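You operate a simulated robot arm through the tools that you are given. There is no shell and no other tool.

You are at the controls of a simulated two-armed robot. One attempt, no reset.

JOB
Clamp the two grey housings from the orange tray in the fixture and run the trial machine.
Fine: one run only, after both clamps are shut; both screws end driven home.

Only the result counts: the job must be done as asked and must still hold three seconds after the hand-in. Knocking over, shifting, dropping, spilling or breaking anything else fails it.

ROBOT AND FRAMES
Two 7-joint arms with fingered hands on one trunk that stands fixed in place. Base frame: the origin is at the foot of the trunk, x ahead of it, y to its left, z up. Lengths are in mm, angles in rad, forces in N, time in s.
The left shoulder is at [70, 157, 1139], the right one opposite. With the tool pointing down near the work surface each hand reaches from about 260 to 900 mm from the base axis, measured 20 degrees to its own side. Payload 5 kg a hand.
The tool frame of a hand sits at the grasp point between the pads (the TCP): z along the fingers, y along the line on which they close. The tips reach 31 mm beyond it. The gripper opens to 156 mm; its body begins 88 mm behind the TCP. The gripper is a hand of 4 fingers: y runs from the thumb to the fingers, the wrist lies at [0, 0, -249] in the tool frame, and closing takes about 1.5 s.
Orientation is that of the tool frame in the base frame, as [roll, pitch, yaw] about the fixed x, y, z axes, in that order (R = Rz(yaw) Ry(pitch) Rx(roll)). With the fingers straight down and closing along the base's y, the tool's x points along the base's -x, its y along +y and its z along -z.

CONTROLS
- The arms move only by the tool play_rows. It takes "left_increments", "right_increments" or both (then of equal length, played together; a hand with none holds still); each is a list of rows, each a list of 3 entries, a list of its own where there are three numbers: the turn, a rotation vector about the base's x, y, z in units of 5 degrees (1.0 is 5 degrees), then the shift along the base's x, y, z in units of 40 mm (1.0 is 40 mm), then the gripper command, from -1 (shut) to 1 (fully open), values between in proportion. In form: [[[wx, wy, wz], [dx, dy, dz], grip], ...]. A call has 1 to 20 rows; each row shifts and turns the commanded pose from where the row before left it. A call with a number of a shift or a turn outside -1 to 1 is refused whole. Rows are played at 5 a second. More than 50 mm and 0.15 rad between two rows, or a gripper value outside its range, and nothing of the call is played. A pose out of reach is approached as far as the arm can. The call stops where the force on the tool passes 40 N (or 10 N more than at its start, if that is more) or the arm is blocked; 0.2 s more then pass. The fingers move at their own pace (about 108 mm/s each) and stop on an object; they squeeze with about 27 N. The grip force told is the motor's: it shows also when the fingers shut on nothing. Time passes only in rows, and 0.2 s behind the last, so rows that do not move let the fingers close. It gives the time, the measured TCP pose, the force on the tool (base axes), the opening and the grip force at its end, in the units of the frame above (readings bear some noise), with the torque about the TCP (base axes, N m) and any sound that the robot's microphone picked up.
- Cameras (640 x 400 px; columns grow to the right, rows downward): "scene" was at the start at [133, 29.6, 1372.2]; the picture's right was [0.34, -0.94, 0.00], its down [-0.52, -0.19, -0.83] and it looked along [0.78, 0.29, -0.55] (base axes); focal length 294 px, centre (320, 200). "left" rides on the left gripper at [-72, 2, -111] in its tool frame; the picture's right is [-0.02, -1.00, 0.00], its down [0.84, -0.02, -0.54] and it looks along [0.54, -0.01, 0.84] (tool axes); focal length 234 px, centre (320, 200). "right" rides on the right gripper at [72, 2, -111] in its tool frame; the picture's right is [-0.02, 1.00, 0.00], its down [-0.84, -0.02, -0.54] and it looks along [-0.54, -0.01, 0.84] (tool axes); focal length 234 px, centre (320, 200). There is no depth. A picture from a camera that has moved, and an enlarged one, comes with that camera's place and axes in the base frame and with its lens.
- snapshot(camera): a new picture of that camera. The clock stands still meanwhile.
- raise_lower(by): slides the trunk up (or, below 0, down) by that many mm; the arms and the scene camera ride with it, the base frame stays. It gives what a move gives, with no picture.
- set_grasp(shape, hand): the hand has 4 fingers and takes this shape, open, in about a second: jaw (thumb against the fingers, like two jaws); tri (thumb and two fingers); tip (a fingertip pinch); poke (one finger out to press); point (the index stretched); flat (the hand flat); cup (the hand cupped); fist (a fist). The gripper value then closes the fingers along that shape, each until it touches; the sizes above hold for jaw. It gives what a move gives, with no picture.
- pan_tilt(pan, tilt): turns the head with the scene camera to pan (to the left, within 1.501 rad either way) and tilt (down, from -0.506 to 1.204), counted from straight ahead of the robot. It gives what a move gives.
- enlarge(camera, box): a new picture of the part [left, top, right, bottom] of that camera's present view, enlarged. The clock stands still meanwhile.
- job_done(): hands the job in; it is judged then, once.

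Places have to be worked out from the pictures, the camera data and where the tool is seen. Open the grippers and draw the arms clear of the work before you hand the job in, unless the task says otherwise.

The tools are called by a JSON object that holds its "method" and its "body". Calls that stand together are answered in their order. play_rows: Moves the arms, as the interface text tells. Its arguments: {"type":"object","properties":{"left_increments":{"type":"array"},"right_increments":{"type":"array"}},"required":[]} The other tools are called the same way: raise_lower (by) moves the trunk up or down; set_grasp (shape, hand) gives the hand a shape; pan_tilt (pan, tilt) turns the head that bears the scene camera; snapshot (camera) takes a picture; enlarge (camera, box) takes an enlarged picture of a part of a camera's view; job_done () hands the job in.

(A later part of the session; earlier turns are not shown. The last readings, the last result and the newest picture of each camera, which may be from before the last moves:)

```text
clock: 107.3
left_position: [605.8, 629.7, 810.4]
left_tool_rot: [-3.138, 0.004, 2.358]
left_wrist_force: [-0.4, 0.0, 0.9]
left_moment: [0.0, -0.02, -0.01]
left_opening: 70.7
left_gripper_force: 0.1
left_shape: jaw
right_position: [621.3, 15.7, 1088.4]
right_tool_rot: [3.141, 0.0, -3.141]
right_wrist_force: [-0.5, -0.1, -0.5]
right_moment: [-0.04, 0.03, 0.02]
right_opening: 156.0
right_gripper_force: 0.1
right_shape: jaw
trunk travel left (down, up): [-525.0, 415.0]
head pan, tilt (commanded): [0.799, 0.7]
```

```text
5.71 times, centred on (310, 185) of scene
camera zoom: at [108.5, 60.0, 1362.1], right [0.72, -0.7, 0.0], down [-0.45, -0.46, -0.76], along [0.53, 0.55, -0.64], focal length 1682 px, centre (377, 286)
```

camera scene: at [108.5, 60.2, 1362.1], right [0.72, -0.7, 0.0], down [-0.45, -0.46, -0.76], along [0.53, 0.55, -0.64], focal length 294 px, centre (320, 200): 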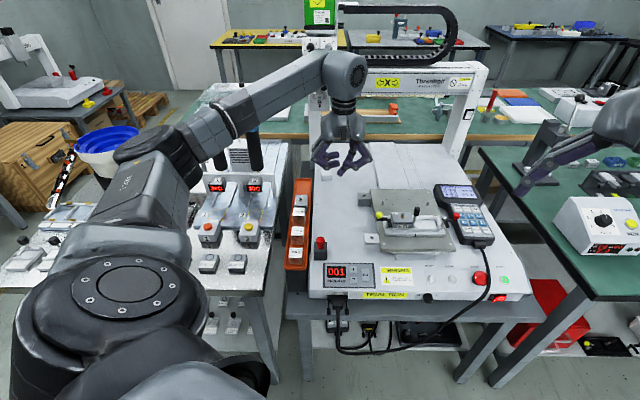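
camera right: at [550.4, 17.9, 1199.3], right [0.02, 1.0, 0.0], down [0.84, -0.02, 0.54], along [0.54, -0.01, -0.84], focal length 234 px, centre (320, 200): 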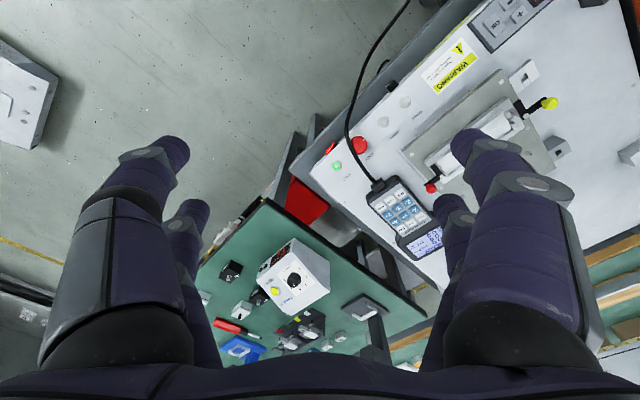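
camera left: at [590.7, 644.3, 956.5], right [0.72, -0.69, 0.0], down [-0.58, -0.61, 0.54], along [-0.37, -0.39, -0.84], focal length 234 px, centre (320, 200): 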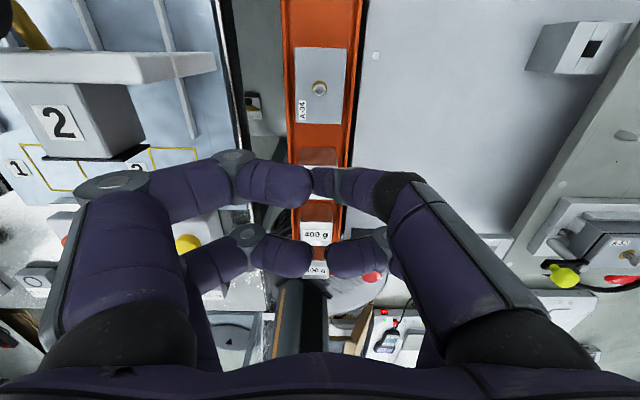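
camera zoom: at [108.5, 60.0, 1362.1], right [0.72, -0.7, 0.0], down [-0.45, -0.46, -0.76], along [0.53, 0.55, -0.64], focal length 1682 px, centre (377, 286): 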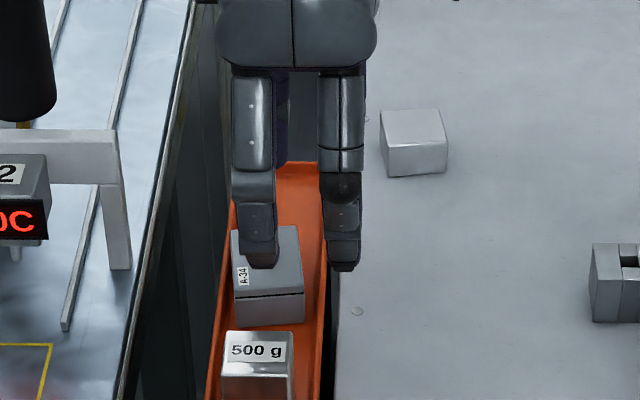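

Aligned over A-34. I descend to grip height in steps.

{"method": "play_rows", "body": {"left_increments": [[[0, 0, 0], [0.015, -0.015, -0.6], -0.1], [[0, 0, 0], [0, 0, -0.4], -0.1], [[0, 0, 0], [0, 0, -0.2], -0.1], [[0, 0, 0], [0, 0, -0.1], -0.1], [[0, 0, 0], [0, 0, 0], -0.1]]}}

{"method": "enlarge", "body": {"camera": "left", "box": [200, 100, 450, 260]}}

{"method": "enlarge", "body": {"camera": "scene", "box": [285, 170, 345, 225]}}

```text
clock: 108.5
left_position: [606.0, 628.5, 758.4]
left_tool_rot: [-3.141, 0.005, 2.359]
left_wrist_force: [0.7, -0.5, -0.2]
left_moment: [0.02, -0.04, 0.0]
left_opening: 71.0
left_gripper_force: 0.0
left_shape: jaw
right_position: [621.0, 14.4, 1087.7]
right_tool_rot: [3.14, 0.0, 3.141]
right_wrist_force: [-0.8, -0.1, 0.9]
right_moment: [0.03, 0.02, 0.0]
right_opening: 155.9
right_gripper_force: 0.0
right_shape: jaw
trunk travel left (down, up): [-525.0, 415.0]
head pan, tilt (commanded): [0.799, 0.7]
```

```text
2.50 times, centred on (325, 180) of left
camera zoom: at [658.9, 578.8, 869.6], right [-0.69, -0.72, 0.0], down [-0.61, 0.58, 0.54], along [-0.39, 0.37, -0.84], focal length 585 px, centre (308, 250)
```

zoom: 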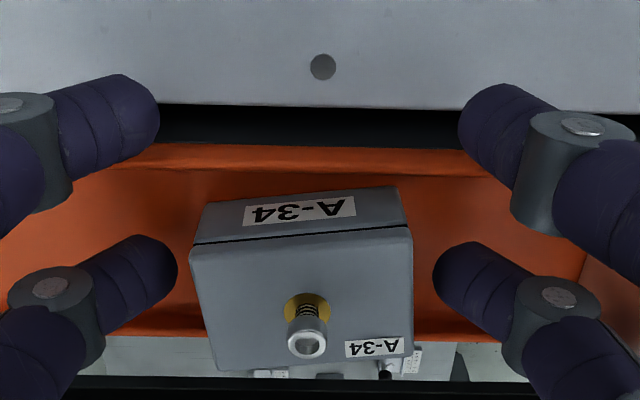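

```text
7.27 times, centred on (315, 198) of scene
camera zoom: at [108.6, 60.1, 1362.1], right [0.72, -0.7, 0.0], down [-0.45, -0.46, -0.76], along [0.53, 0.55, -0.64], focal length 2141 px, centre (356, 218)
```

zoom: 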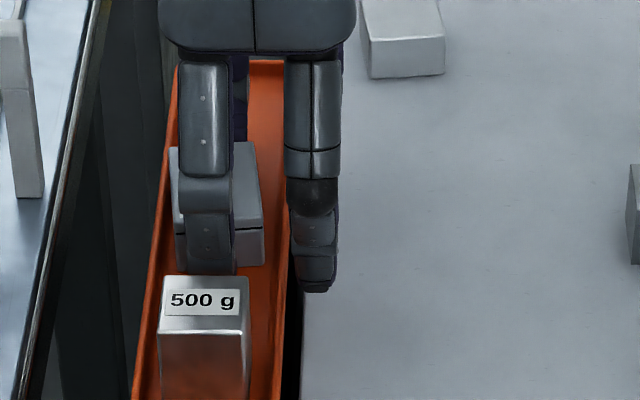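

No contact on the way. I close on A-34's ends.

{"method": "play_rows", "body": {"left_increments": [[[0, 0, 0], [0, 0, 0], -0.25], [[0, 0, 0], [0, 0, 0], -0.4], [[0, 0, 0], [0, 0, 0], -0.55], [[0, 0, 0], [0, 0, 0], -0.7], [[0, 0, 0], [0, 0, 0], -0.7], [[0, 0, 0], [0, 0, 0], -0.7], [[0, 0, 0], [0, 0, 0], -0.7], [[0, 0, 0], [0, 0, 0], -0.7]]}}

{"method": "enlarge", "body": {"camera": "left", "box": [200, 100, 450, 260]}}

```text
clock: 110.3
left_position: [606.7, 627.7, 758.6]
left_tool_rot: [-3.14, 0.003, 2.359]
left_wrist_force: [1.6, 0.6, 8.0]
left_moment: [0.13, 0.12, 0.01]
left_opening: 28.6
left_gripper_force: 0.1
left_shape: jaw
right_position: [622.1, 13.9, 1088.0]
right_tool_rot: [3.141, 0.0, -3.139]
right_wrist_force: [-0.7, 0.1, 0.1]
right_moment: [-0.01, 0.01, -0.01]
right_opening: 155.9
right_gripper_force: 0.0
right_shape: jaw
trunk travel left (down, up): [-525.0, 415.0]
head pan, tilt (commanded): [0.799, 0.7]
```

```text
2.50 times, centred on (325, 180) of left
camera zoom: at [658.6, 578.4, 870.7], right [-0.69, -0.72, 0.0], down [-0.61, 0.58, 0.54], along [-0.39, 0.37, -0.84], focal length 585 px, centre (308, 250)
```

zoom: 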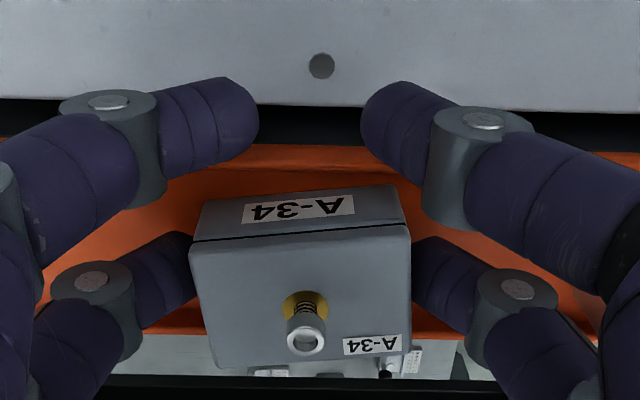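

Gripped with the ~6° turn kept. I lift 15 mm and check.

{"method": "play_rows", "body": {"left_increments": [[[0, 0, 0], [0, 0, 0.12], -0.7], [[0, 0, 0], [0, 0, 0.15], -0.7], [[0, 0, 0], [0, 0, 0.2], -0.7], [[0, 0, 0], [0, 0, 0], -0.7]]}}

{"method": "enlarge", "body": {"camera": "left", "box": [200, 100, 450, 260]}}

{"method": "enlarge", "body": {"camera": "scene", "box": [285, 165, 345, 220]}}

```text
clock: 111.3
left_position: [607.7, 628.7, 775.9]
left_tool_rot: [-3.139, 0.005, 2.358]
left_wrist_force: [-0.3, 0.6, 0.6]
left_moment: [-0.03, -0.03, 0.01]
left_opening: 28.4
left_gripper_force: 0.0
left_shape: jaw
right_position: [622.2, 16.8, 1087.0]
right_tool_rot: [-3.141, 0.0, 3.142]
right_wrist_force: [0.5, -0.4, -0.3]
right_moment: [-0.03, -0.01, -0.03]
right_opening: 155.8
right_gripper_force: 0.2
right_shape: jaw
trunk travel left (down, up): [-525.0, 415.0]
head pan, tilt (commanded): [0.799, 0.7]
```

```text
2.50 times, centred on (325, 180) of left
camera zoom: at [659.6, 578.2, 887.6], right [-0.69, -0.72, 0.0], down [-0.61, 0.58, 0.54], along [-0.39, 0.37, -0.84], focal length 585 px, centre (308, 250)
```

zoom: 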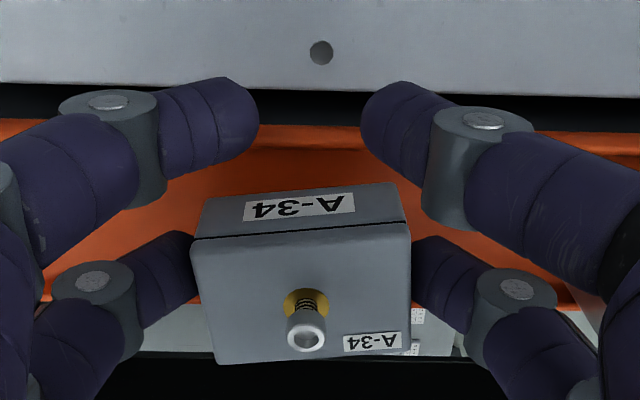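

```text
7.27 times, centred on (315, 192) of scene
camera zoom: at [108.8, 60.3, 1362.0], right [0.72, -0.7, 0.0], down [-0.45, -0.46, -0.76], along [0.53, 0.55, -0.64], focal length 2141 px, centre (356, 254)
```

zoom: 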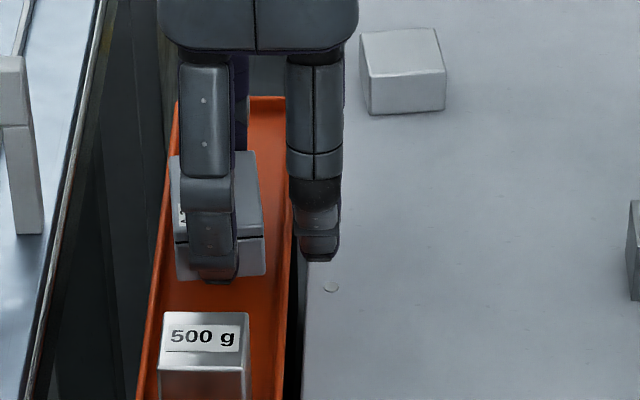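

A-34 is held. I raise it, carry it to the machine top while turning the hand −5° to square the housing, and lower it toward the surface.

{"method": "play_rows", "body": {"left_increments": [[[0, 0, 0], [0, 0, 0.45], -0.7], [[0, 0, 0], [0, 0, 0.45], -0.7], [[0, 0, -0.5], [0.54, -0.48, 0], -0.7], [[0, 0, -0.5], [0.54, -0.48, 0], -0.7], [[0, 0, 0], [0.54, -0.48, 0], -0.7], [[0, 0, 0], [0.54, -0.48, 0], -0.7], [[0, 0, 0], [0, 0, -0.5], -0.7], [[0, 0, 0], [0, 0, -0.5], -0.7], [[0, 0, 0], [0, 0, -0.2], -0.7], [[0, 0, 0], [0, 0, 0], -0.7]]}}

{"method": "enlarge", "body": {"camera": "left", "box": [200, 100, 450, 260]}}

{"method": "enlarge", "body": {"camera": "scene", "box": [310, 155, 380, 215]}}

```text
clock: 113.5
left_position: [694.0, 551.4, 764.0]
left_tool_rot: [-3.139, 0.002, 2.27]
left_wrist_force: [-0.1, -0.7, -0.7]
left_moment: [0.02, -0.01, 0.0]
left_opening: 28.1
left_gripper_force: 0.0
left_shape: jaw
right_position: [620.9, 15.0, 1087.6]
right_tool_rot: [3.14, 0.0, 3.142]
right_wrist_force: [-1.4, -0.6, -0.7]
right_moment: [0.0, 0.02, 0.0]
right_opening: 156.1
right_gripper_force: 0.1
right_shape: jaw
trunk travel left (down, up): [-525.0, 415.0]
head pan, tilt (commanded): [0.799, 0.7]
```

```text
2.50 times, centred on (325, 180) of left
camera zoom: at [741.7, 497.2, 875.7], right [-0.75, -0.66, 0.0], down [-0.56, 0.63, 0.54], along [-0.36, 0.41, -0.84], focal length 585 px, centre (308, 250)
```

zoom: 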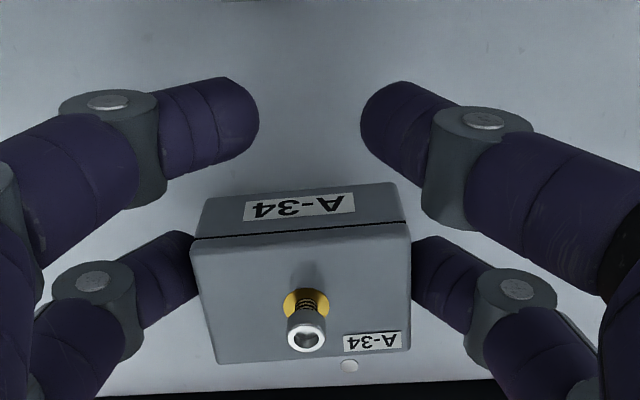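

```text
6.67 times, centred on (345, 185) of scene
camera zoom: at [108.7, 60.3, 1362.1], right [0.72, -0.7, 0.0], down [-0.45, -0.46, -0.76], along [0.53, 0.55, -0.64], focal length 1962 px, centre (153, 300)
```

zoom: 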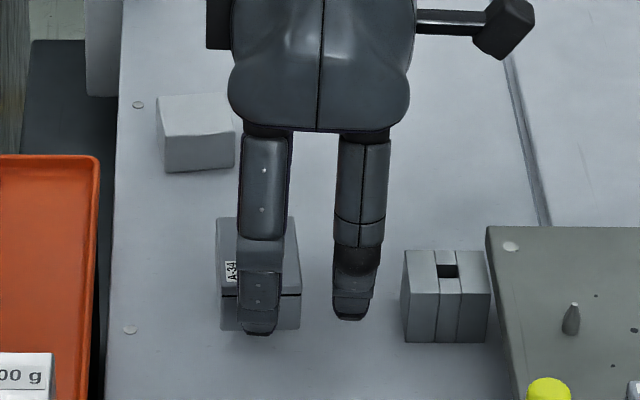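

Square now. I lower to contact in small steps.

{"method": "play_rows", "body": {"left_increments": [[[0, 0, 0], [0, 0, -0.12], -0.7], [[0, 0, 0], [0, 0, -0.08], -0.7], [[0, 0, 0], [0, 0, 0], -0.7]]}}

{"method": "play_rows", "body": {"left_increments": [[[0, 0, 0], [0, 0, -0.05], -0.7], [[0, 0, 0], [0, 0, 0], -0.7]]}}

{"method": "play_rows", "body": {"left_increments": [[[0, 0, 0], [0, 0, -0.05], -0.7], [[0, 0, 0], [0, 0, 0], -0.7]]}}

```text
clock: 114.3
left_position: [692.6, 551.7, 756.9]
left_tool_rot: [-3.141, 0.003, 2.271]
left_wrist_force: [-0.6, 0.1, -0.2]
left_moment: [0.0, -0.01, 0.0]
left_opening: 28.4
left_gripper_force: 0.0
left_shape: jaw
right_position: [622.7, 14.8, 1087.5]
right_tool_rot: [3.141, 0.0, 3.14]
right_wrist_force: [-0.8, -0.3, -0.7]
right_moment: [-0.01, 0.0, -0.01]
right_opening: 155.8
right_gripper_force: 0.0
right_shape: jaw
trunk travel left (down, up): [-525.0, 415.0]
head pan, tilt (commanded): [0.799, 0.7]
```

```text
clock: 114.9
left_position: [692.9, 551.4, 756.0]
left_tool_rot: [-3.14, 0.003, 2.27]
left_wrist_force: [0.4, -0.2, -1.0]
left_moment: [-0.04, 0.01, 0.01]
left_opening: 28.5
left_gripper_force: 0.1
left_shape: jaw
right_position: [623.8, 14.9, 1088.1]
right_tool_rot: [-3.141, -0.001, -3.141]
right_wrist_force: [0.1, -0.4, 0.1]
right_moment: [-0.02, 0.03, 0.02]
right_opening: 155.9
right_gripper_force: 0.0
right_shape: jaw
trunk travel left (down, up): [-525.0, 415.0]
head pan, tilt (commanded): [0.799, 0.7]
```

```text
clock: 115.5
left_position: [694.6, 551.9, 752.3]
left_tool_rot: [-3.14, 0.004, 2.272]
left_wrist_force: [-0.4, 0.4, -0.3]
left_moment: [0.02, -0.01, -0.01]
left_opening: 28.2
left_gripper_force: 0.0
left_shape: jaw
right_position: [621.8, 15.0, 1087.4]
right_tool_rot: [-3.141, 0.0, 3.141]
right_wrist_force: [0.4, 0.9, 0.1]
right_moment: [-0.02, -0.03, 0.0]
right_opening: 155.8
right_gripper_force: 0.0
right_shape: jaw
trunk travel left (down, up): [-525.0, 415.0]
head pan, tilt (commanded): [0.799, 0.7]
```

{"method": "play_rows", "body": {"left_increments": [[[0, 0, 0], [0, 0, -0.05], -0.7], [[0, 0, 0], [0, 0, 0], -0.7]]}}

{"method": "play_rows", "body": {"left_increments": [[[0, 0, 0], [0, 0, -0.05], -0.7], [[0, 0, 0], [0, 0, 0], -0.7]]}}

```text
clock: 116.1
left_position: [692.9, 551.5, 750.7]
left_tool_rot: [-3.141, 0.003, 2.269]
left_wrist_force: [-0.1, 0.1, 1.1]
left_moment: [0.0, 0.02, 0.01]
left_opening: 27.9
left_gripper_force: 0.1
left_shape: jaw
right_position: [622.4, 16.8, 1087.4]
right_tool_rot: [3.141, 0.0, -3.14]
right_wrist_force: [0.3, 0.3, -0.2]
right_moment: [0.0, 0.01, 0.02]
right_opening: 155.8
right_gripper_force: 0.0
right_shape: jaw
trunk travel left (down, up): [-525.0, 415.0]
head pan, tilt (commanded): [0.799, 0.7]
```

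```text
clock: 116.7
left_position: [692.8, 551.1, 750.6]
left_tool_rot: [-3.141, 0.003, 2.271]
left_wrist_force: [0.4, 1.4, 7.4]
left_moment: [0.11, 0.09, 0.0]
left_opening: 28.3
left_gripper_force: 0.0
left_shape: jaw
right_position: [621.9, 14.2, 1088.4]
right_tool_rot: [3.14, 0.0, 3.141]
right_wrist_force: [-0.1, 0.3, 0.2]
right_moment: [0.0, 0.01, 0.01]
right_opening: 155.8
right_gripper_force: 0.0
right_shape: jaw
trunk travel left (down, up): [-525.0, 415.0]
head pan, tilt (commanded): [0.799, 0.7]
```

A-34 rests on the machine top (7 N). I relieve the push, open, and rise to look.

{"method": "play_rows", "body": {"left_increments": [[[0, 0, 0], [0, 0, 0.04], -0.5], [[0, 0, 0], [0, 0, 0], -0.2], [[0, 0, 0], [0, 0, 0], 0.0], [[0, 0, 0], [0, 0, 0], 0.0], [[0, 0, 0], [0, 0, 0], 0.0], [[0, 0, 0], [0, 0, 0.7], 0.0], [[0, 0, 0], [0, 0, 0.9], 0.0], [[0, 0, 0], [0, 0, 0.9], 0.0]]}}

{"method": "enlarge", "body": {"camera": "left", "box": [250, 90, 400, 240]}}

{"method": "enlarge", "body": {"camera": "scene", "box": [315, 165, 365, 215]}}

```text
clock: 118.5
left_position: [693.6, 551.7, 850.6]
left_tool_rot: [-3.139, 0.002, 2.271]
left_wrist_force: [-1.0, -0.3, 0.0]
left_moment: [0.01, -0.01, -0.01]
left_opening: 77.5
left_gripper_force: 0.1
left_shape: jaw
right_position: [621.6, 15.4, 1086.3]
right_tool_rot: [-3.141, 0.001, 3.141]
right_wrist_force: [0.4, -0.5, 0.0]
right_moment: [0.02, -0.02, -0.01]
right_opening: 155.6
right_gripper_force: 0.0
right_shape: jaw
trunk travel left (down, up): [-525.0, 415.0]
head pan, tilt (commanded): [0.799, 0.7]
```

```text
2.67 times, centred on (325, 165) of left
camera zoom: at [740.5, 498.0, 962.0], right [-0.75, -0.66, 0.0], down [-0.56, 0.63, 0.54], along [-0.36, 0.41, -0.84], focal length 624 px, centre (307, 293)
```

zoom: 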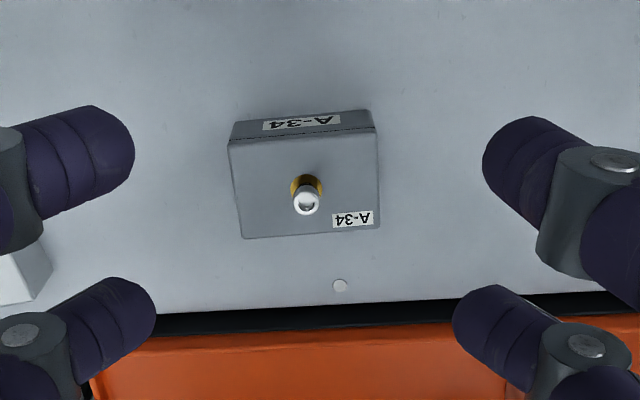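

```text
8.00 times, centred on (340, 190) of scene
camera zoom: at [108.1, 59.6, 1362.1], right [0.72, -0.7, 0.0], down [-0.45, -0.46, -0.77], along [0.53, 0.55, -0.64], focal length 2355 px, centre (160, 280)
```

zoom: 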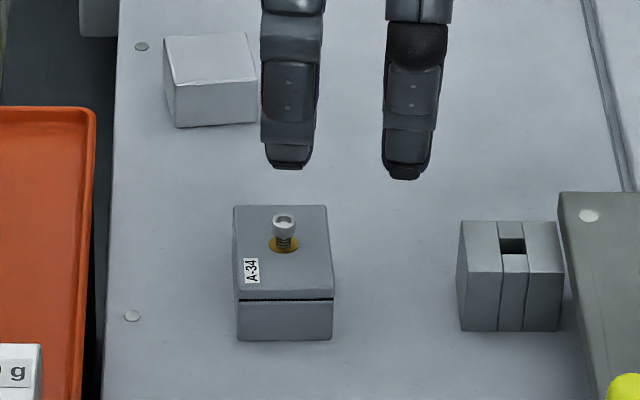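

A-34 stands square on the machine top near u≈75, w≈883. I shift over it and turn the hand to close across its width.

{"method": "play_rows", "body": {"left_increments": [[[0, 0, 1], [-0.199, 0.248, 0], -0.1], [[0, 0, 1], [-0.199, 0.248, 0], -0.1], [[0, 0, 1], [0, 0, 0], -0.1], [[0, 0, 1], [0, 0, 0], -0.1], [[0, 0, 1], [0, 0, 0], -0.1], [[0, 0, 1], [0, 0, 0], -0.1], [[0, 0, 1], [0, 0, 0], -0.1], [[0, 0, 1], [0, 0, 0], -0.1], [[0, 0, 1], [0, 0, 0], -0.1], [[0, 0, 1], [0, 0, 0], -0.1], [[0, 0, 1], [0, 0, 0], -0.1], [[0, 0, 1], [0, 0, 0], -0.1], [[0, 0, 1], [0, 0, 0], -0.1], [[0, 0, 1], [0, 0, 0], -0.1], [[0, 0, 1], [0, 0, 0], -0.1], [[0, 0, 1], [0, 0, 0], -0.1], [[0, 0, 1], [0, 0, 0], -0.1], [[0, 0, 1], [0, 0, 0], -0.1], [[0, 0, 1], [0, 0, 0], -0.1], [[0, 0, 0], [0, 0, -0.7], -0.1]]}}

{"method": "play_rows", "body": {"left_increments": [[[0, 0, 0], [0, 0, -0.7], -0.1], [[0, 0, 0], [0, 0, 0], -0.1]]}}

{"method": "enlarge", "body": {"camera": "left", "box": [210, 100, 450, 260]}}

```text
clock: 122.7
left_position: [677.7, 571.1, 822.1]
left_tool_rot: [-3.139, 0.002, -2.355]
left_wrist_force: [-0.3, 0.3, -0.1]
left_moment: [0.02, 0.01, -0.02]
left_opening: 70.8
left_gripper_force: 0.1
left_shape: jaw
right_position: [622.4, 15.7, 1088.9]
right_tool_rot: [-3.141, -0.003, -3.141]
right_wrist_force: [0.3, -0.4, 0.0]
right_moment: [-0.01, -0.01, -0.04]
right_opening: 155.7
right_gripper_force: 0.0
right_shape: jaw
trunk travel left (down, up): [-525.0, 415.0]
head pan, tilt (commanded): [0.799, 0.7]
```

```text
clock: 123.3
left_position: [677.1, 572.0, 795.0]
left_tool_rot: [-3.14, 0.004, -2.355]
left_wrist_force: [-1.0, -1.1, 0.7]
left_moment: [-0.03, -0.01, -0.01]
left_opening: 70.7
left_gripper_force: 0.0
left_shape: jaw
right_position: [623.0, 14.7, 1086.9]
right_tool_rot: [3.141, 0.001, 3.141]
right_wrist_force: [-0.4, -0.9, -1.0]
right_moment: [0.01, -0.01, 0.0]
right_opening: 155.8
right_gripper_force: 0.0
right_shape: jaw
trunk travel left (down, up): [-525.0, 415.0]
head pan, tilt (commanded): [0.799, 0.7]
```

```text
2.50 times, centred on (330, 180) of left
camera zoom: at [726.1, 622.9, 906.3], right [0.72, -0.69, 0.0], down [-0.58, -0.61, 0.54], along [-0.37, -0.39, -0.84], focal length 585 px, centre (295, 250)
```

zoom: 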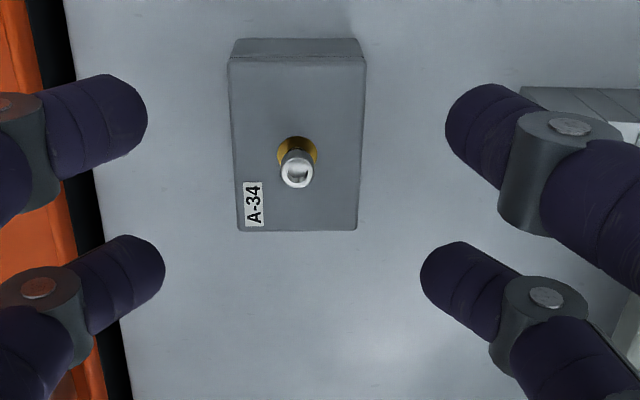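

Centred across; for the right nest I want the hand 4 mm off along the housing (to keep away from the red lever), so I shift 7 mm toward the front, descend and close.

{"method": "play_rows", "body": {"left_increments": [[[0, 0, 0], [-0.124, -0.124, 0], -0.1], [[0, 0, 0], [0, 0, -0.4], -0.1], [[0, 0, 0], [0, 0, -0.4], -0.1], [[0, 0, 0], [0, 0, -0.27], -0.1], [[0, 0, 0], [0, 0, 0], -0.1]]}}

{"method": "play_rows", "body": {"left_increments": [[[0, 0, 0], [0, 0, 0], -0.3], [[0, 0, 0], [0, 0, 0], -0.45], [[0, 0, 0], [0, 0, 0], -0.6], [[0, 0, 0], [0, 0, 0], -0.7], [[0, 0, 0], [0, 0, 0], -0.7], [[0, 0, 0], [0, 0, 0], -0.7]]}}

{"method": "enlarge", "body": {"camera": "scene", "box": [315, 165, 375, 215]}}

{"method": "enlarge", "body": {"camera": "left", "box": [230, 110, 420, 240]}}

```text
clock: 124.5
left_position: [670.6, 565.9, 750.9]
left_tool_rot: [-3.139, 0.003, -2.354]
left_wrist_force: [0.1, 0.1, -0.6]
left_moment: [-0.02, 0.03, 0.01]
left_opening: 70.8
left_gripper_force: 0.0
left_shape: jaw
right_position: [622.7, 15.7, 1086.1]
right_tool_rot: [3.141, -0.001, 3.141]
right_wrist_force: [0.0, -0.3, 0.9]
right_moment: [-0.01, -0.06, -0.03]
right_opening: 156.1
right_gripper_force: 0.1
right_shape: jaw
trunk travel left (down, up): [-525.0, 415.0]
head pan, tilt (commanded): [0.799, 0.7]
```

```text
clock: 125.9
left_position: [671.5, 564.7, 751.8]
left_tool_rot: [-3.139, 0.003, -2.354]
left_wrist_force: [0.2, 0.4, 0.4]
left_moment: [0.0, -0.01, 0.02]
left_opening: 33.3
left_gripper_force: 27.7
left_shape: jaw
right_position: [623.0, 15.6, 1087.8]
right_tool_rot: [-3.141, 0.0, -3.141]
right_wrist_force: [0.5, 0.6, 0.2]
right_moment: [-0.02, -0.01, -0.01]
right_opening: 155.8
right_gripper_force: 0.0
right_shape: jaw
trunk travel left (down, up): [-525.0, 415.0]
head pan, tilt (commanded): [0.799, 0.7]
```

```text
8.00 times, centred on (345, 190) of scene
camera zoom: at [108.7, 60.2, 1362.1], right [0.72, -0.7, 0.0], down [-0.45, -0.46, -0.76], along [0.53, 0.55, -0.64], focal length 2355 px, centre (120, 280)
```

zoom: 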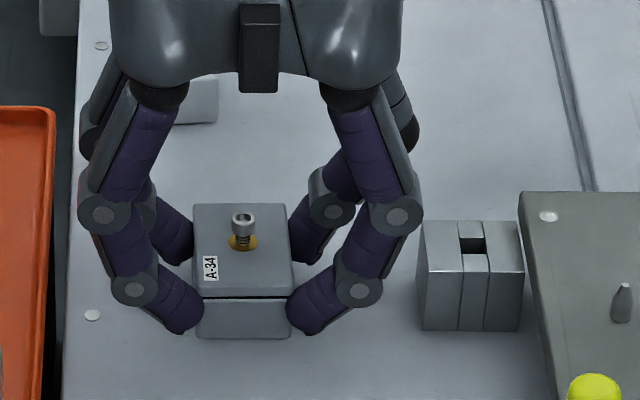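

```text
3.08 times, centred on (325, 175) of left
camera zoom: at [721.2, 617.0, 862.9], right [0.72, -0.69, 0.0], down [-0.58, -0.61, 0.54], along [-0.37, -0.39, -0.84], focal length 720 px, centre (305, 277)
```

zoom: 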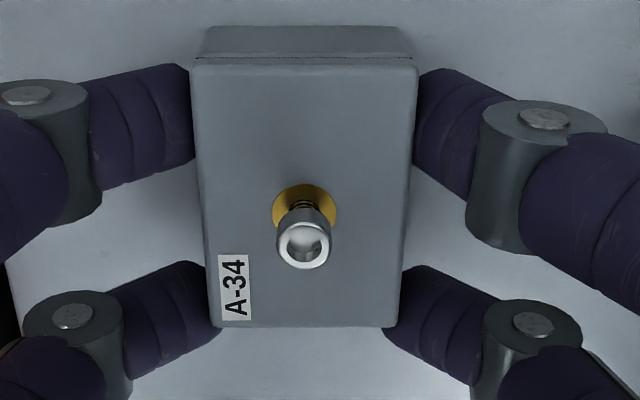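

A-34 is firmly held (27.7 N). I lift it, turn −90°, and then carry it toward the right nest at a safe height.

{"method": "play_rows", "body": {"left_increments": [[[0, 0, 0], [0, 0, 0.5], -0.7], [[0, 0, -1], [0, 0, 0.8], -0.7], [[0, 0, -1], [0, 0, 0.9], -0.7], [[0, 0, -1], [0, 0, 0.9], -0.7], [[0, 0, -1], [0, 0, 0.4], -0.7], [[0, 0, -1], [0, 0, 0], -0.7], [[0, 0, -1], [0, 0, 0], -0.7], [[0, 0, -1], [0, 0, 0], -0.7], [[0, 0, -1], [0, 0, 0], -0.7], [[0, 0, -1], [0, 0, 0], -0.7], [[0, 0, -1], [0, 0, 0], -0.7], [[0, 0, -1], [0, 0, 0], -0.7], [[0, 0, -1], [0, 0, 0], -0.7], [[0, 0, -1], [0, 0, 0], -0.7], [[0, 0, -1], [0, 0, 0], -0.7], [[0, 0, -1], [0, 0, 0], -0.7], [[0, 0, -1], [0, 0, 0], -0.7], [[0, 0, -1], [0, 0, 0], -0.7], [[0, 0, -1], [0, 0, 0], -0.7]]}}

{"method": "enlarge", "body": {"camera": "left", "box": [210, 100, 430, 250]}}

```text
clock: 129.9
left_position: [672.7, 566.4, 891.4]
left_tool_rot: [-3.141, 0.003, 2.356]
left_wrist_force: [0.3, -0.3, 0.0]
left_moment: [0.01, 0.05, 0.02]
left_opening: 33.4
left_gripper_force: 27.1
left_shape: jaw
right_position: [621.2, 14.5, 1087.8]
right_tool_rot: [3.14, 0.001, 3.141]
right_wrist_force: [0.4, -0.3, -0.2]
right_moment: [0.0, 0.0, 0.01]
right_opening: 155.9
right_gripper_force: 0.0
right_shape: jaw
trunk travel left (down, up): [-525.0, 415.0]
head pan, tilt (commanded): [0.799, 0.7]
```

```text
2.67 times, centred on (320, 175) of left
camera zoom: at [724.5, 515.6, 1003.1], right [-0.69, -0.72, 0.0], down [-0.61, 0.58, 0.54], along [-0.39, 0.37, -0.84], focal length 624 px, centre (320, 267)
```

zoom: 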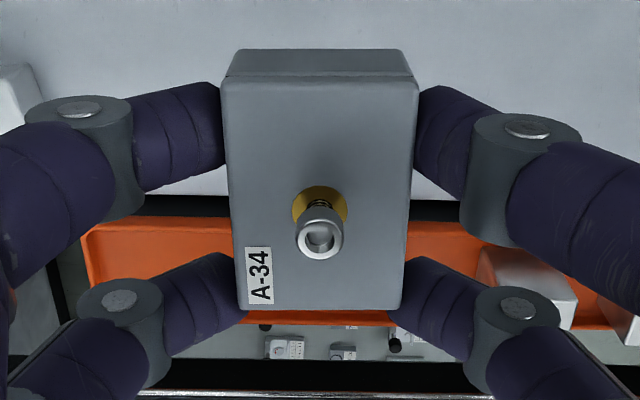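

{"method": "play_rows", "body": {"left_increments": [[[0, 0, 0], [0.211, -0.899, 0], -0.7], [[0, 0, 0], [0.211, -0.899, 0], -0.7], [[0, 0, 0], [0.211, -0.899, 0], -0.7], [[0, 0, 0], [0.211, -0.899, 0], -0.7], [[0, 0, 0], [0.211, -0.899, 0], -0.7], [[0, 0, 0], [0.211, -0.899, 0], -0.7], [[0, 0, 0], [0.211, -0.899, 0], -0.7], [[0, 0, 0], [0.211, -0.899, 0], -0.7], [[0, 0, 0], [0, 0, 0], -0.7]]}}

{"method": "enlarge", "body": {"camera": "scene", "box": [385, 170, 475, 240]}}

{"method": "enlarge", "body": {"camera": "left", "box": [250, 60, 390, 180]}}

{"method": "enlarge", "body": {"camera": "right", "box": [400, 90, 540, 200]}}

```text
clock: 131.9
left_position: [738.6, 279.1, 889.6]
left_tool_rot: [3.141, 0.002, 2.358]
left_wrist_force: [-0.4, 1.2, 0.9]
left_moment: [0.04, -0.01, 0.0]
left_opening: 33.0
left_gripper_force: 27.0
left_shape: jaw
right_position: [623.0, 15.5, 1087.5]
right_tool_rot: [-3.139, -0.001, 3.14]
right_wrist_force: [-0.2, -1.4, -0.2]
right_moment: [0.0, -0.02, 0.02]
right_opening: 156.0
right_gripper_force: 0.0
right_shape: jaw
trunk travel left (down, up): [-525.0, 415.0]
head pan, tilt (commanded): [0.799, 0.7]
```

```text
5.71 times, centred on (430, 205) of scene
camera zoom: at [108.4, 61.1, 1362.1], right [0.72, -0.7, 0.0], down [-0.45, -0.46, -0.76], along [0.53, 0.55, -0.64], focal length 1682 px, centre (-309, 171)
```

zoom: 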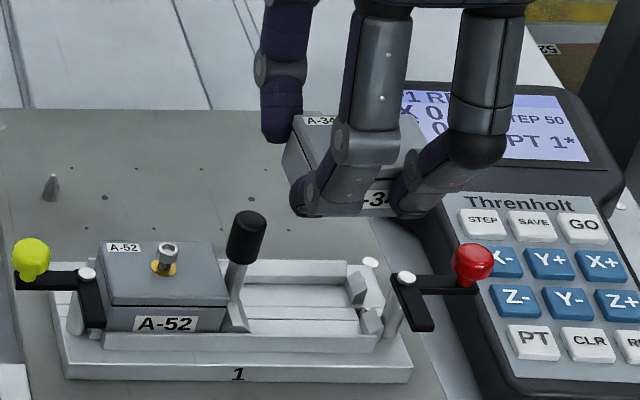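

```text
3.33 times, centred on (320, 120) of left
camera zoom: at [790.7, 228.8, 1001.8], right [-0.69, -0.73, 0.0], down [-0.61, 0.58, 0.54], along [-0.39, 0.37, -0.84], focal length 781 px, centre (320, 467)
```

zoom: 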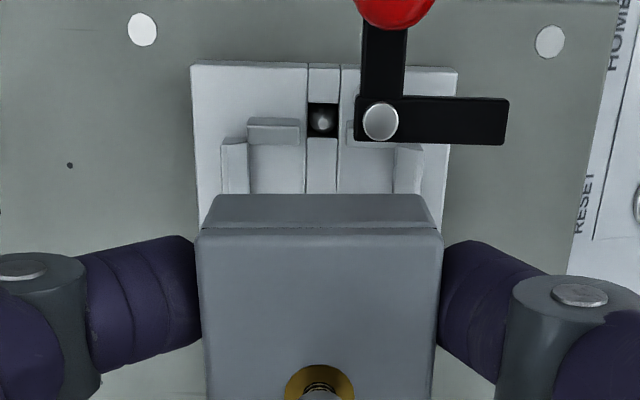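

```text
3.64 times, centred on (470, 145) of right
camera zoom: at [550.2, 18.9, 1199.5], right [0.02, 1.0, 0.0], down [0.84, -0.02, 0.54], along [0.54, -0.01, -0.84], focal length 852 px, centre (-226, 400)
```

zoom: 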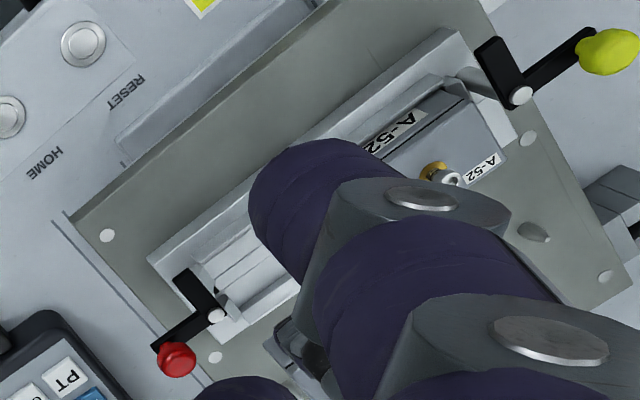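

A-34 is over the right nest: its inner end clears the knob by ~4 mm, and it is ~1.4 mm too far back. I correct and lower past the knob in small steps.

{"method": "play_rows", "body": {"left_increments": [[[0, 0, 0], [-0.042, -0.007, -0.2], -0.7], [[0, 0, 0], [0, 0, -0.2], -0.7], [[0, 0, 0], [0, 0, -0.15], -0.7], [[0, 0, 0], [0, 0, 0], -0.7]]}}

{"method": "play_rows", "body": {"left_increments": [[[0, 0, 0], [0, 0, -0.15], -0.7], [[0, 0, 0], [0, 0, -0.15], -0.7], [[0, 0, 0], [0, 0, -0.15], -0.7], [[0, 0, 0], [0, 0, 0], -0.7]]}}

{"method": "enlarge", "body": {"camera": "left", "box": [250, 60, 390, 180]}}

{"method": "enlarge", "body": {"camera": "scene", "box": [405, 185, 465, 235]}}

```text
clock: 132.9
left_position: [737.0, 279.7, 869.2]
left_tool_rot: [-3.14, 0.002, 2.358]
left_wrist_force: [0.4, -0.5, -0.7]
left_moment: [-0.02, 0.03, 0.0]
left_opening: 33.0
left_gripper_force: 27.1
left_shape: jaw
right_position: [622.2, 15.3, 1087.2]
right_tool_rot: [-3.141, 0.0, 3.14]
right_wrist_force: [-1.0, 0.4, 0.1]
right_moment: [0.0, -0.01, 0.01]
right_opening: 156.1
right_gripper_force: 0.1
right_shape: jaw
trunk travel left (down, up): [-525.0, 415.0]
head pan, tilt (commanded): [0.799, 0.7]
```

```text
clock: 133.9
left_position: [737.5, 279.2, 851.6]
left_tool_rot: [-3.14, 0.004, 2.358]
left_wrist_force: [-0.8, -0.1, -0.5]
left_moment: [0.0, 0.01, -0.01]
left_opening: 33.1
left_gripper_force: 27.0
left_shape: jaw
right_position: [622.6, 15.6, 1087.2]
right_tool_rot: [3.14, -0.001, -3.141]
right_wrist_force: [-0.5, 0.0, 0.5]
right_moment: [-0.03, 0.02, -0.02]
right_opening: 155.9
right_gripper_force: 0.1
right_shape: jaw
trunk travel left (down, up): [-525.0, 415.0]
head pan, tilt (commanded): [0.799, 0.7]
```

```text
3.33 times, centred on (320, 120) of left
camera zoom: at [790.3, 228.4, 962.9], right [-0.69, -0.72, 0.0], down [-0.61, 0.58, 0.54], along [-0.39, 0.37, -0.84], focal length 781 px, centre (320, 467)
```

zoom: 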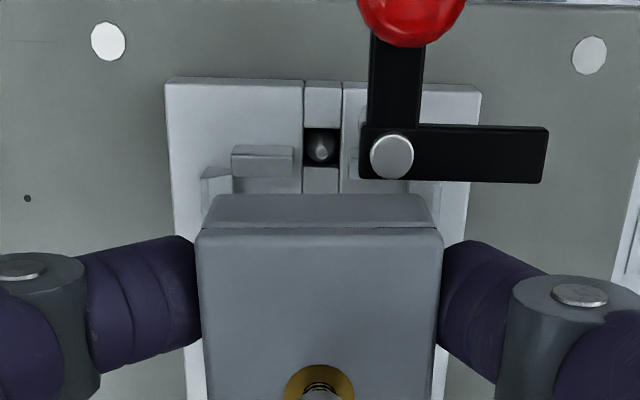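

```text
8.00 times, centred on (435, 210) of scene
camera zoom: at [108.7, 60.0, 1362.1], right [0.72, -0.7, 0.0], down [-0.45, -0.46, -0.76], along [0.53, 0.55, -0.64], focal length 2355 px, centre (-600, 120)
```

zoom: 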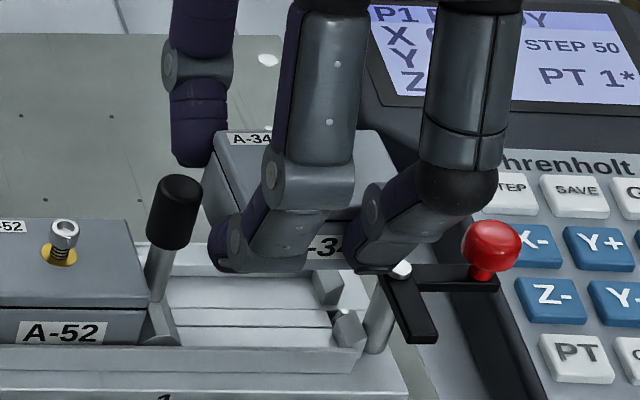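

Past the knob with no contact and well centred. Continuing down to just under the knob's lower edge.

{"method": "play_rows", "body": {"left_increments": [[[0, 0, 0], [-0.01, -0.01, -0.2], -0.7], [[0, 0, 0], [0, 0, -0.2], -0.7], [[0, 0, 0], [0, 0, -0.2], -0.7], [[0, 0, 0], [0, 0, 0], -0.7]]}}

{"method": "enlarge", "body": {"camera": "left", "box": [250, 60, 390, 180]}}

{"method": "enlarge", "body": {"camera": "scene", "box": [405, 190, 465, 240]}}

```text
clock: 134.8
left_position: [740.2, 278.6, 839.2]
left_tool_rot: [3.138, 0.02, 2.359]
left_wrist_force: [-5.7, 3.1, 25.5]
left_moment: [-0.79, -0.25, -0.17]
left_opening: 35.8
left_gripper_force: 27.0
left_shape: jaw
right_position: [620.0, 15.5, 1088.5]
right_tool_rot: [-3.142, 0.002, -3.142]
right_wrist_force: [1.0, 0.3, -0.3]
right_moment: [-0.03, 0.0, 0.0]
right_opening: 156.1
right_gripper_force: 0.0
right_shape: jaw
trunk travel left (down, up): [-525.0, 415.0]
head pan, tilt (commanded): [0.799, 0.7]
stopped in row 4 (left hand): the force on the tool passed its limit at 41 N (the readings are from after the stop); the commanded pose is now the measured one
```

```text
3.33 times, centred on (320, 120) of left
camera zoom: at [790.8, 228.9, 952.0], right [-0.69, -0.73, 0.0], down [-0.62, 0.58, 0.53], along [-0.38, 0.36, -0.85], focal length 781 px, centre (320, 467)
```

zoom: 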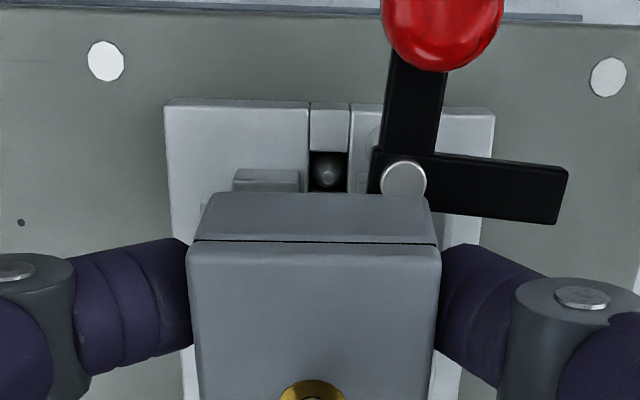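

```text
8.00 times, centred on (435, 215) of scene
camera zoom: at [106.2, 59.9, 1362.3], right [0.72, -0.7, 0.0], down [-0.45, -0.46, -0.77], along [0.53, 0.55, -0.64], focal length 2355 px, centre (-600, 80)
```

zoom: 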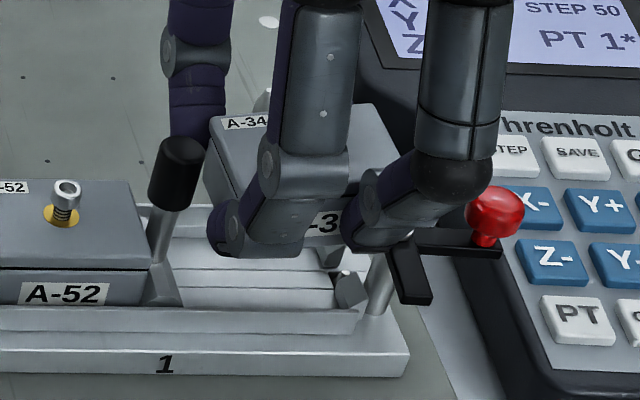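

The housing's outer end met the red post's cap, so it is ~2.5 mm too far right. I lift 15 mm first and read the attitude.

{"method": "play_rows", "body": {"left_increments": [[[0, 0, 0], [0, 0, 0.25], -0.7], [[0, 0, 0], [0, 0, 0.2], -0.7], [[0, 0, 0], [0, 0, 0], -0.7]]}}

{"method": "play_rows", "body": {"left_increments": [[[0, 0, 0], [0, 0, 0], -0.7]]}}

{"method": "enlarge", "body": {"camera": "left", "box": [230, 60, 410, 240]}}

```text
clock: 135.6
left_position: [741.1, 277.4, 850.5]
left_tool_rot: [-3.141, 0.011, 2.358]
left_wrist_force: [-0.3, -0.1, 0.4]
left_moment: [0.01, -0.01, 0.0]
left_opening: 34.3
left_gripper_force: 26.8
left_shape: jaw
right_position: [622.0, 14.9, 1087.5]
right_tool_rot: [-3.141, 0.0, 3.141]
right_wrist_force: [-0.1, -0.5, 1.0]
right_moment: [0.01, -0.04, 0.01]
right_opening: 155.8
right_gripper_force: 0.1
right_shape: jaw
trunk travel left (down, up): [-525.0, 415.0]
head pan, tilt (commanded): [0.799, 0.7]
```

```text
clock: 136.0
left_position: [740.8, 277.3, 850.1]
left_tool_rot: [3.141, 0.011, 2.358]
left_wrist_force: [-0.7, -0.1, -0.4]
left_moment: [-0.01, -0.01, 0.03]
left_opening: 34.4
left_gripper_force: 27.5
left_shape: jaw
right_position: [621.9, 14.3, 1087.8]
right_tool_rot: [-3.141, 0.0, 3.141]
right_wrist_force: [-0.2, 0.5, 0.5]
right_moment: [0.03, -0.03, 0.02]
right_opening: 156.1
right_gripper_force: 0.1
right_shape: jaw
trunk travel left (down, up): [-525.0, 415.0]
head pan, tilt (commanded): [0.799, 0.7]
```

```text
2.22 times, centred on (320, 150) of left
camera zoom: at [791.6, 227.5, 962.9], right [-0.69, -0.73, 0.0], down [-0.61, 0.58, 0.54], along [-0.39, 0.37, -0.84], focal length 520 px, centre (320, 311)
```

zoom: 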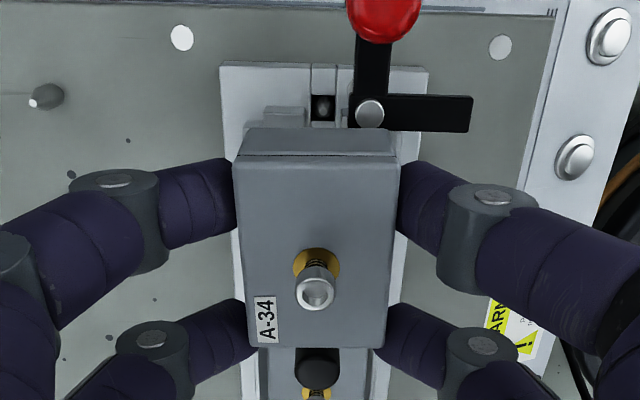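

I zoom on the thumb and the red post to see what exactly touches.

{"method": "enlarge", "body": {"camera": "scene", "box": [430, 195, 455, 220]}}

{"method": "enlarge", "body": {"camera": "scene", "box": [408, 195, 433, 220]}}

{"method": "enlarge", "body": {"camera": "right", "box": [415, 130, 475, 180]}}

{"method": "enlarge", "body": {"camera": "left", "box": [330, 70, 400, 160]}}

```text
16.00 times, centred on (442, 208) of scene
camera zoom: at [108.5, 60.0, 1362.1], right [0.72, -0.7, 0.0], down [-0.45, -0.46, -0.76], along [0.53, 0.55, -0.64], focal length 4710 px, centre (-1640, 80)
```

zoom: 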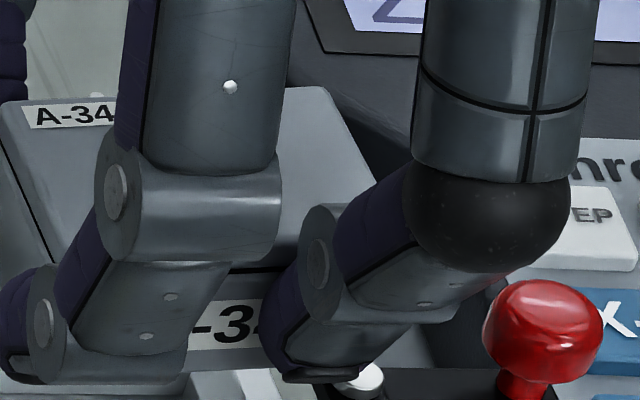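

```text
16.00 times, centred on (420, 208) of scene
camera zoom: at [108.5, 60.0, 1362.1], right [0.72, -0.7, 0.0], down [-0.45, -0.46, -0.76], along [0.53, 0.55, -0.64], focal length 4710 px, centre (-1288, 80)
```

zoom: 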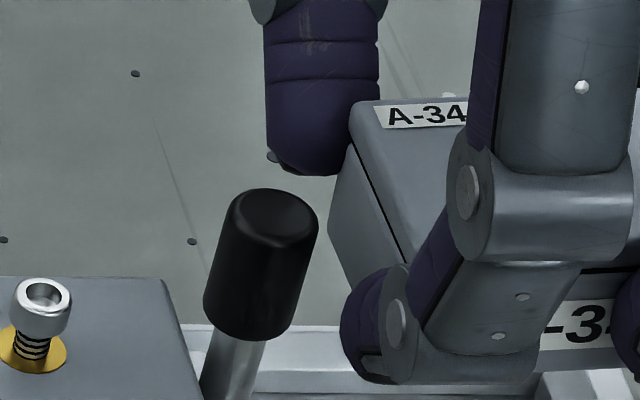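

```text
8.00 times, centred on (445, 155) of right
camera zoom: at [550.3, 17.9, 1199.5], right [0.02, 1.0, 0.0], down [0.84, -0.02, 0.54], along [0.54, -0.01, -0.84], focal length 1873 px, centre (-680, 560)
```

zoom: 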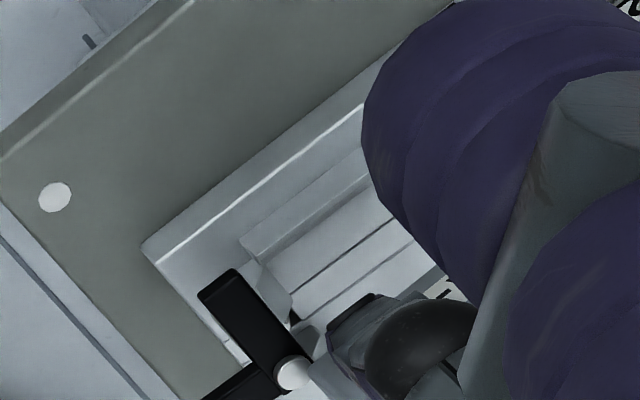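

```text
4.44 times, centred on (365, 115) of left
camera zoom: at [791.6, 227.5, 962.9], right [-0.69, -0.73, 0.0], down [-0.61, 0.58, 0.54], along [-0.39, 0.37, -0.84], focal length 1041 px, centre (120, 578)
```

zoom: 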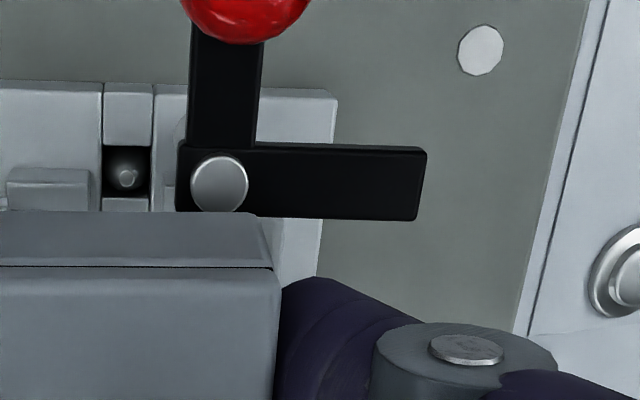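

The thumb (wider than the other fingers here) catches the red post's hub. I'll regrasp with the hand turned 180° so that the thumb sits at the inner side. First I lift straight out and fix the small tilt.

{"method": "play_rows", "body": {"left_increments": [[[0, 0, 0], [-0.02, 0.02, 0.4], -0.7], [[0, 0, 0], [0, 0, 0.6], -0.7], [[0.089, 0.089, -0.02], [0, 0, 0], -0.7], [[0, 0, 0], [0, 0, 0], -0.7]]}}

{"method": "enlarge", "body": {"camera": "left", "box": [210, 60, 430, 250]}}

{"method": "enlarge", "body": {"camera": "scene", "box": [385, 160, 475, 240]}}

```text
clock: 137.0
left_position: [739.9, 278.6, 891.1]
left_tool_rot: [-3.141, -0.002, 2.36]
left_wrist_force: [0.7, 0.0, 0.2]
left_moment: [-0.03, -0.03, 0.01]
left_opening: 34.1
left_gripper_force: 26.6
left_shape: jaw
right_position: [622.1, 16.1, 1087.0]
right_tool_rot: [3.141, 0.0, -3.141]
right_wrist_force: [0.7, 0.0, -0.1]
right_moment: [-0.01, -0.05, -0.02]
right_opening: 155.9
right_gripper_force: 0.1
right_shape: jaw
trunk travel left (down, up): [-525.0, 415.0]
head pan, tilt (commanded): [0.799, 0.7]
```

```text
2.11 times, centred on (320, 155) of left
camera zoom: at [792.5, 228.0, 1003.0], right [-0.69, -0.72, 0.0], down [-0.61, 0.58, 0.54], along [-0.39, 0.38, -0.84], focal length 493 px, centre (320, 295)
```

zoom: 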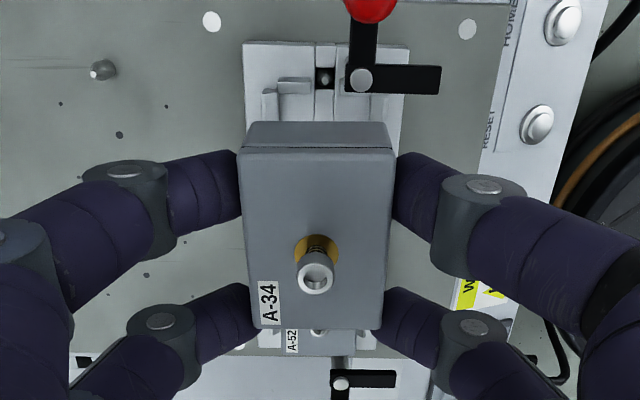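

```text
5.00 times, centred on (430, 200) of scene
camera zoom: at [108.5, 60.0, 1362.1], right [0.72, -0.7, 0.0], down [-0.45, -0.46, -0.76], along [0.53, 0.55, -0.64], focal length 1472 px, centre (-230, 200)
```

zoom: 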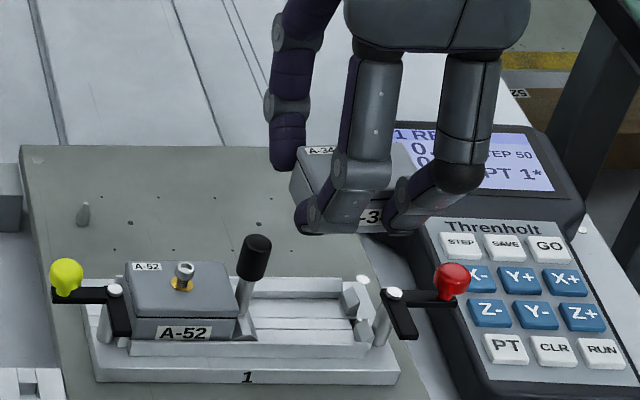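

I carry A-34 back over the free machine top (long axis now across) to set it down for the flipped regrasp.

{"method": "play_rows", "body": {"left_increments": [[[0, 0, 0], [-0.18, 0.886, 0], -0.7], [[0, 0, 0], [-0.18, 0.886, 0], -0.7], [[0, 0, 0], [-0.18, 0.886, 0], -0.7], [[0, 0, 0], [-0.18, 0.886, 0], -0.7], [[0, 0, 0], [-0.18, 0.886, 0], -0.7], [[0, 0, 0], [-0.18, 0.886, 0], -0.7], [[0, 0, 0], [-0.18, 0.886, 0], -0.7], [[0, 0, 0], [-0.18, 0.886, 0], -0.7], [[0, 0, 0], [0, 0, -0.9], -0.7], [[0, 0, 0], [0, 0, -0.9], -0.7], [[0, 0, 0], [0, 0, -0.9], -0.7], [[0, 0, 0], [0, 0, -0.5], -0.7], [[0, 0, 0], [0, 0, 0], -0.7]]}}

{"method": "enlarge", "body": {"camera": "scene", "box": [310, 150, 390, 220]}}

```text
clock: 139.8
left_position: [683.1, 561.9, 764.7]
left_tool_rot: [3.141, 0.0, 2.357]
left_wrist_force: [-0.6, 0.3, -0.8]
left_moment: [-0.01, 0.04, -0.04]
left_opening: 34.5
left_gripper_force: 27.0
left_shape: jaw
right_position: [622.5, 15.4, 1087.4]
right_tool_rot: [3.14, 0.0, -3.141]
right_wrist_force: [-0.4, -0.5, -0.3]
right_moment: [0.0, -0.03, 0.01]
right_opening: 155.8
right_gripper_force: 0.0
right_shape: jaw
trunk travel left (down, up): [-525.0, 415.0]
head pan, tilt (commanded): [0.799, 0.7]
```

```text
5.71 times, centred on (350, 185) of scene
camera zoom: at [108.5, 60.1, 1362.1], right [0.72, -0.7, 0.0], down [-0.45, -0.46, -0.76], along [0.53, 0.55, -0.64], focal length 1682 px, centre (149, 286)
```

zoom: 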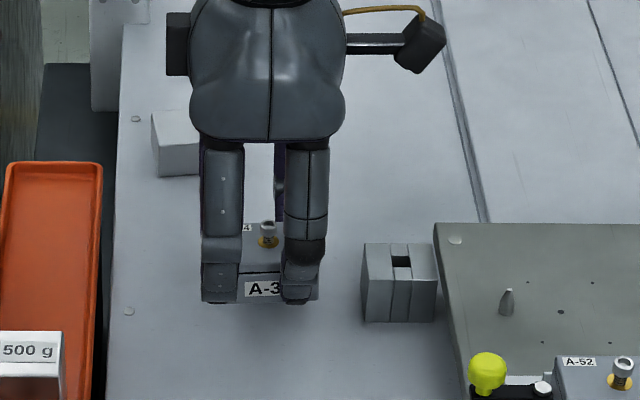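

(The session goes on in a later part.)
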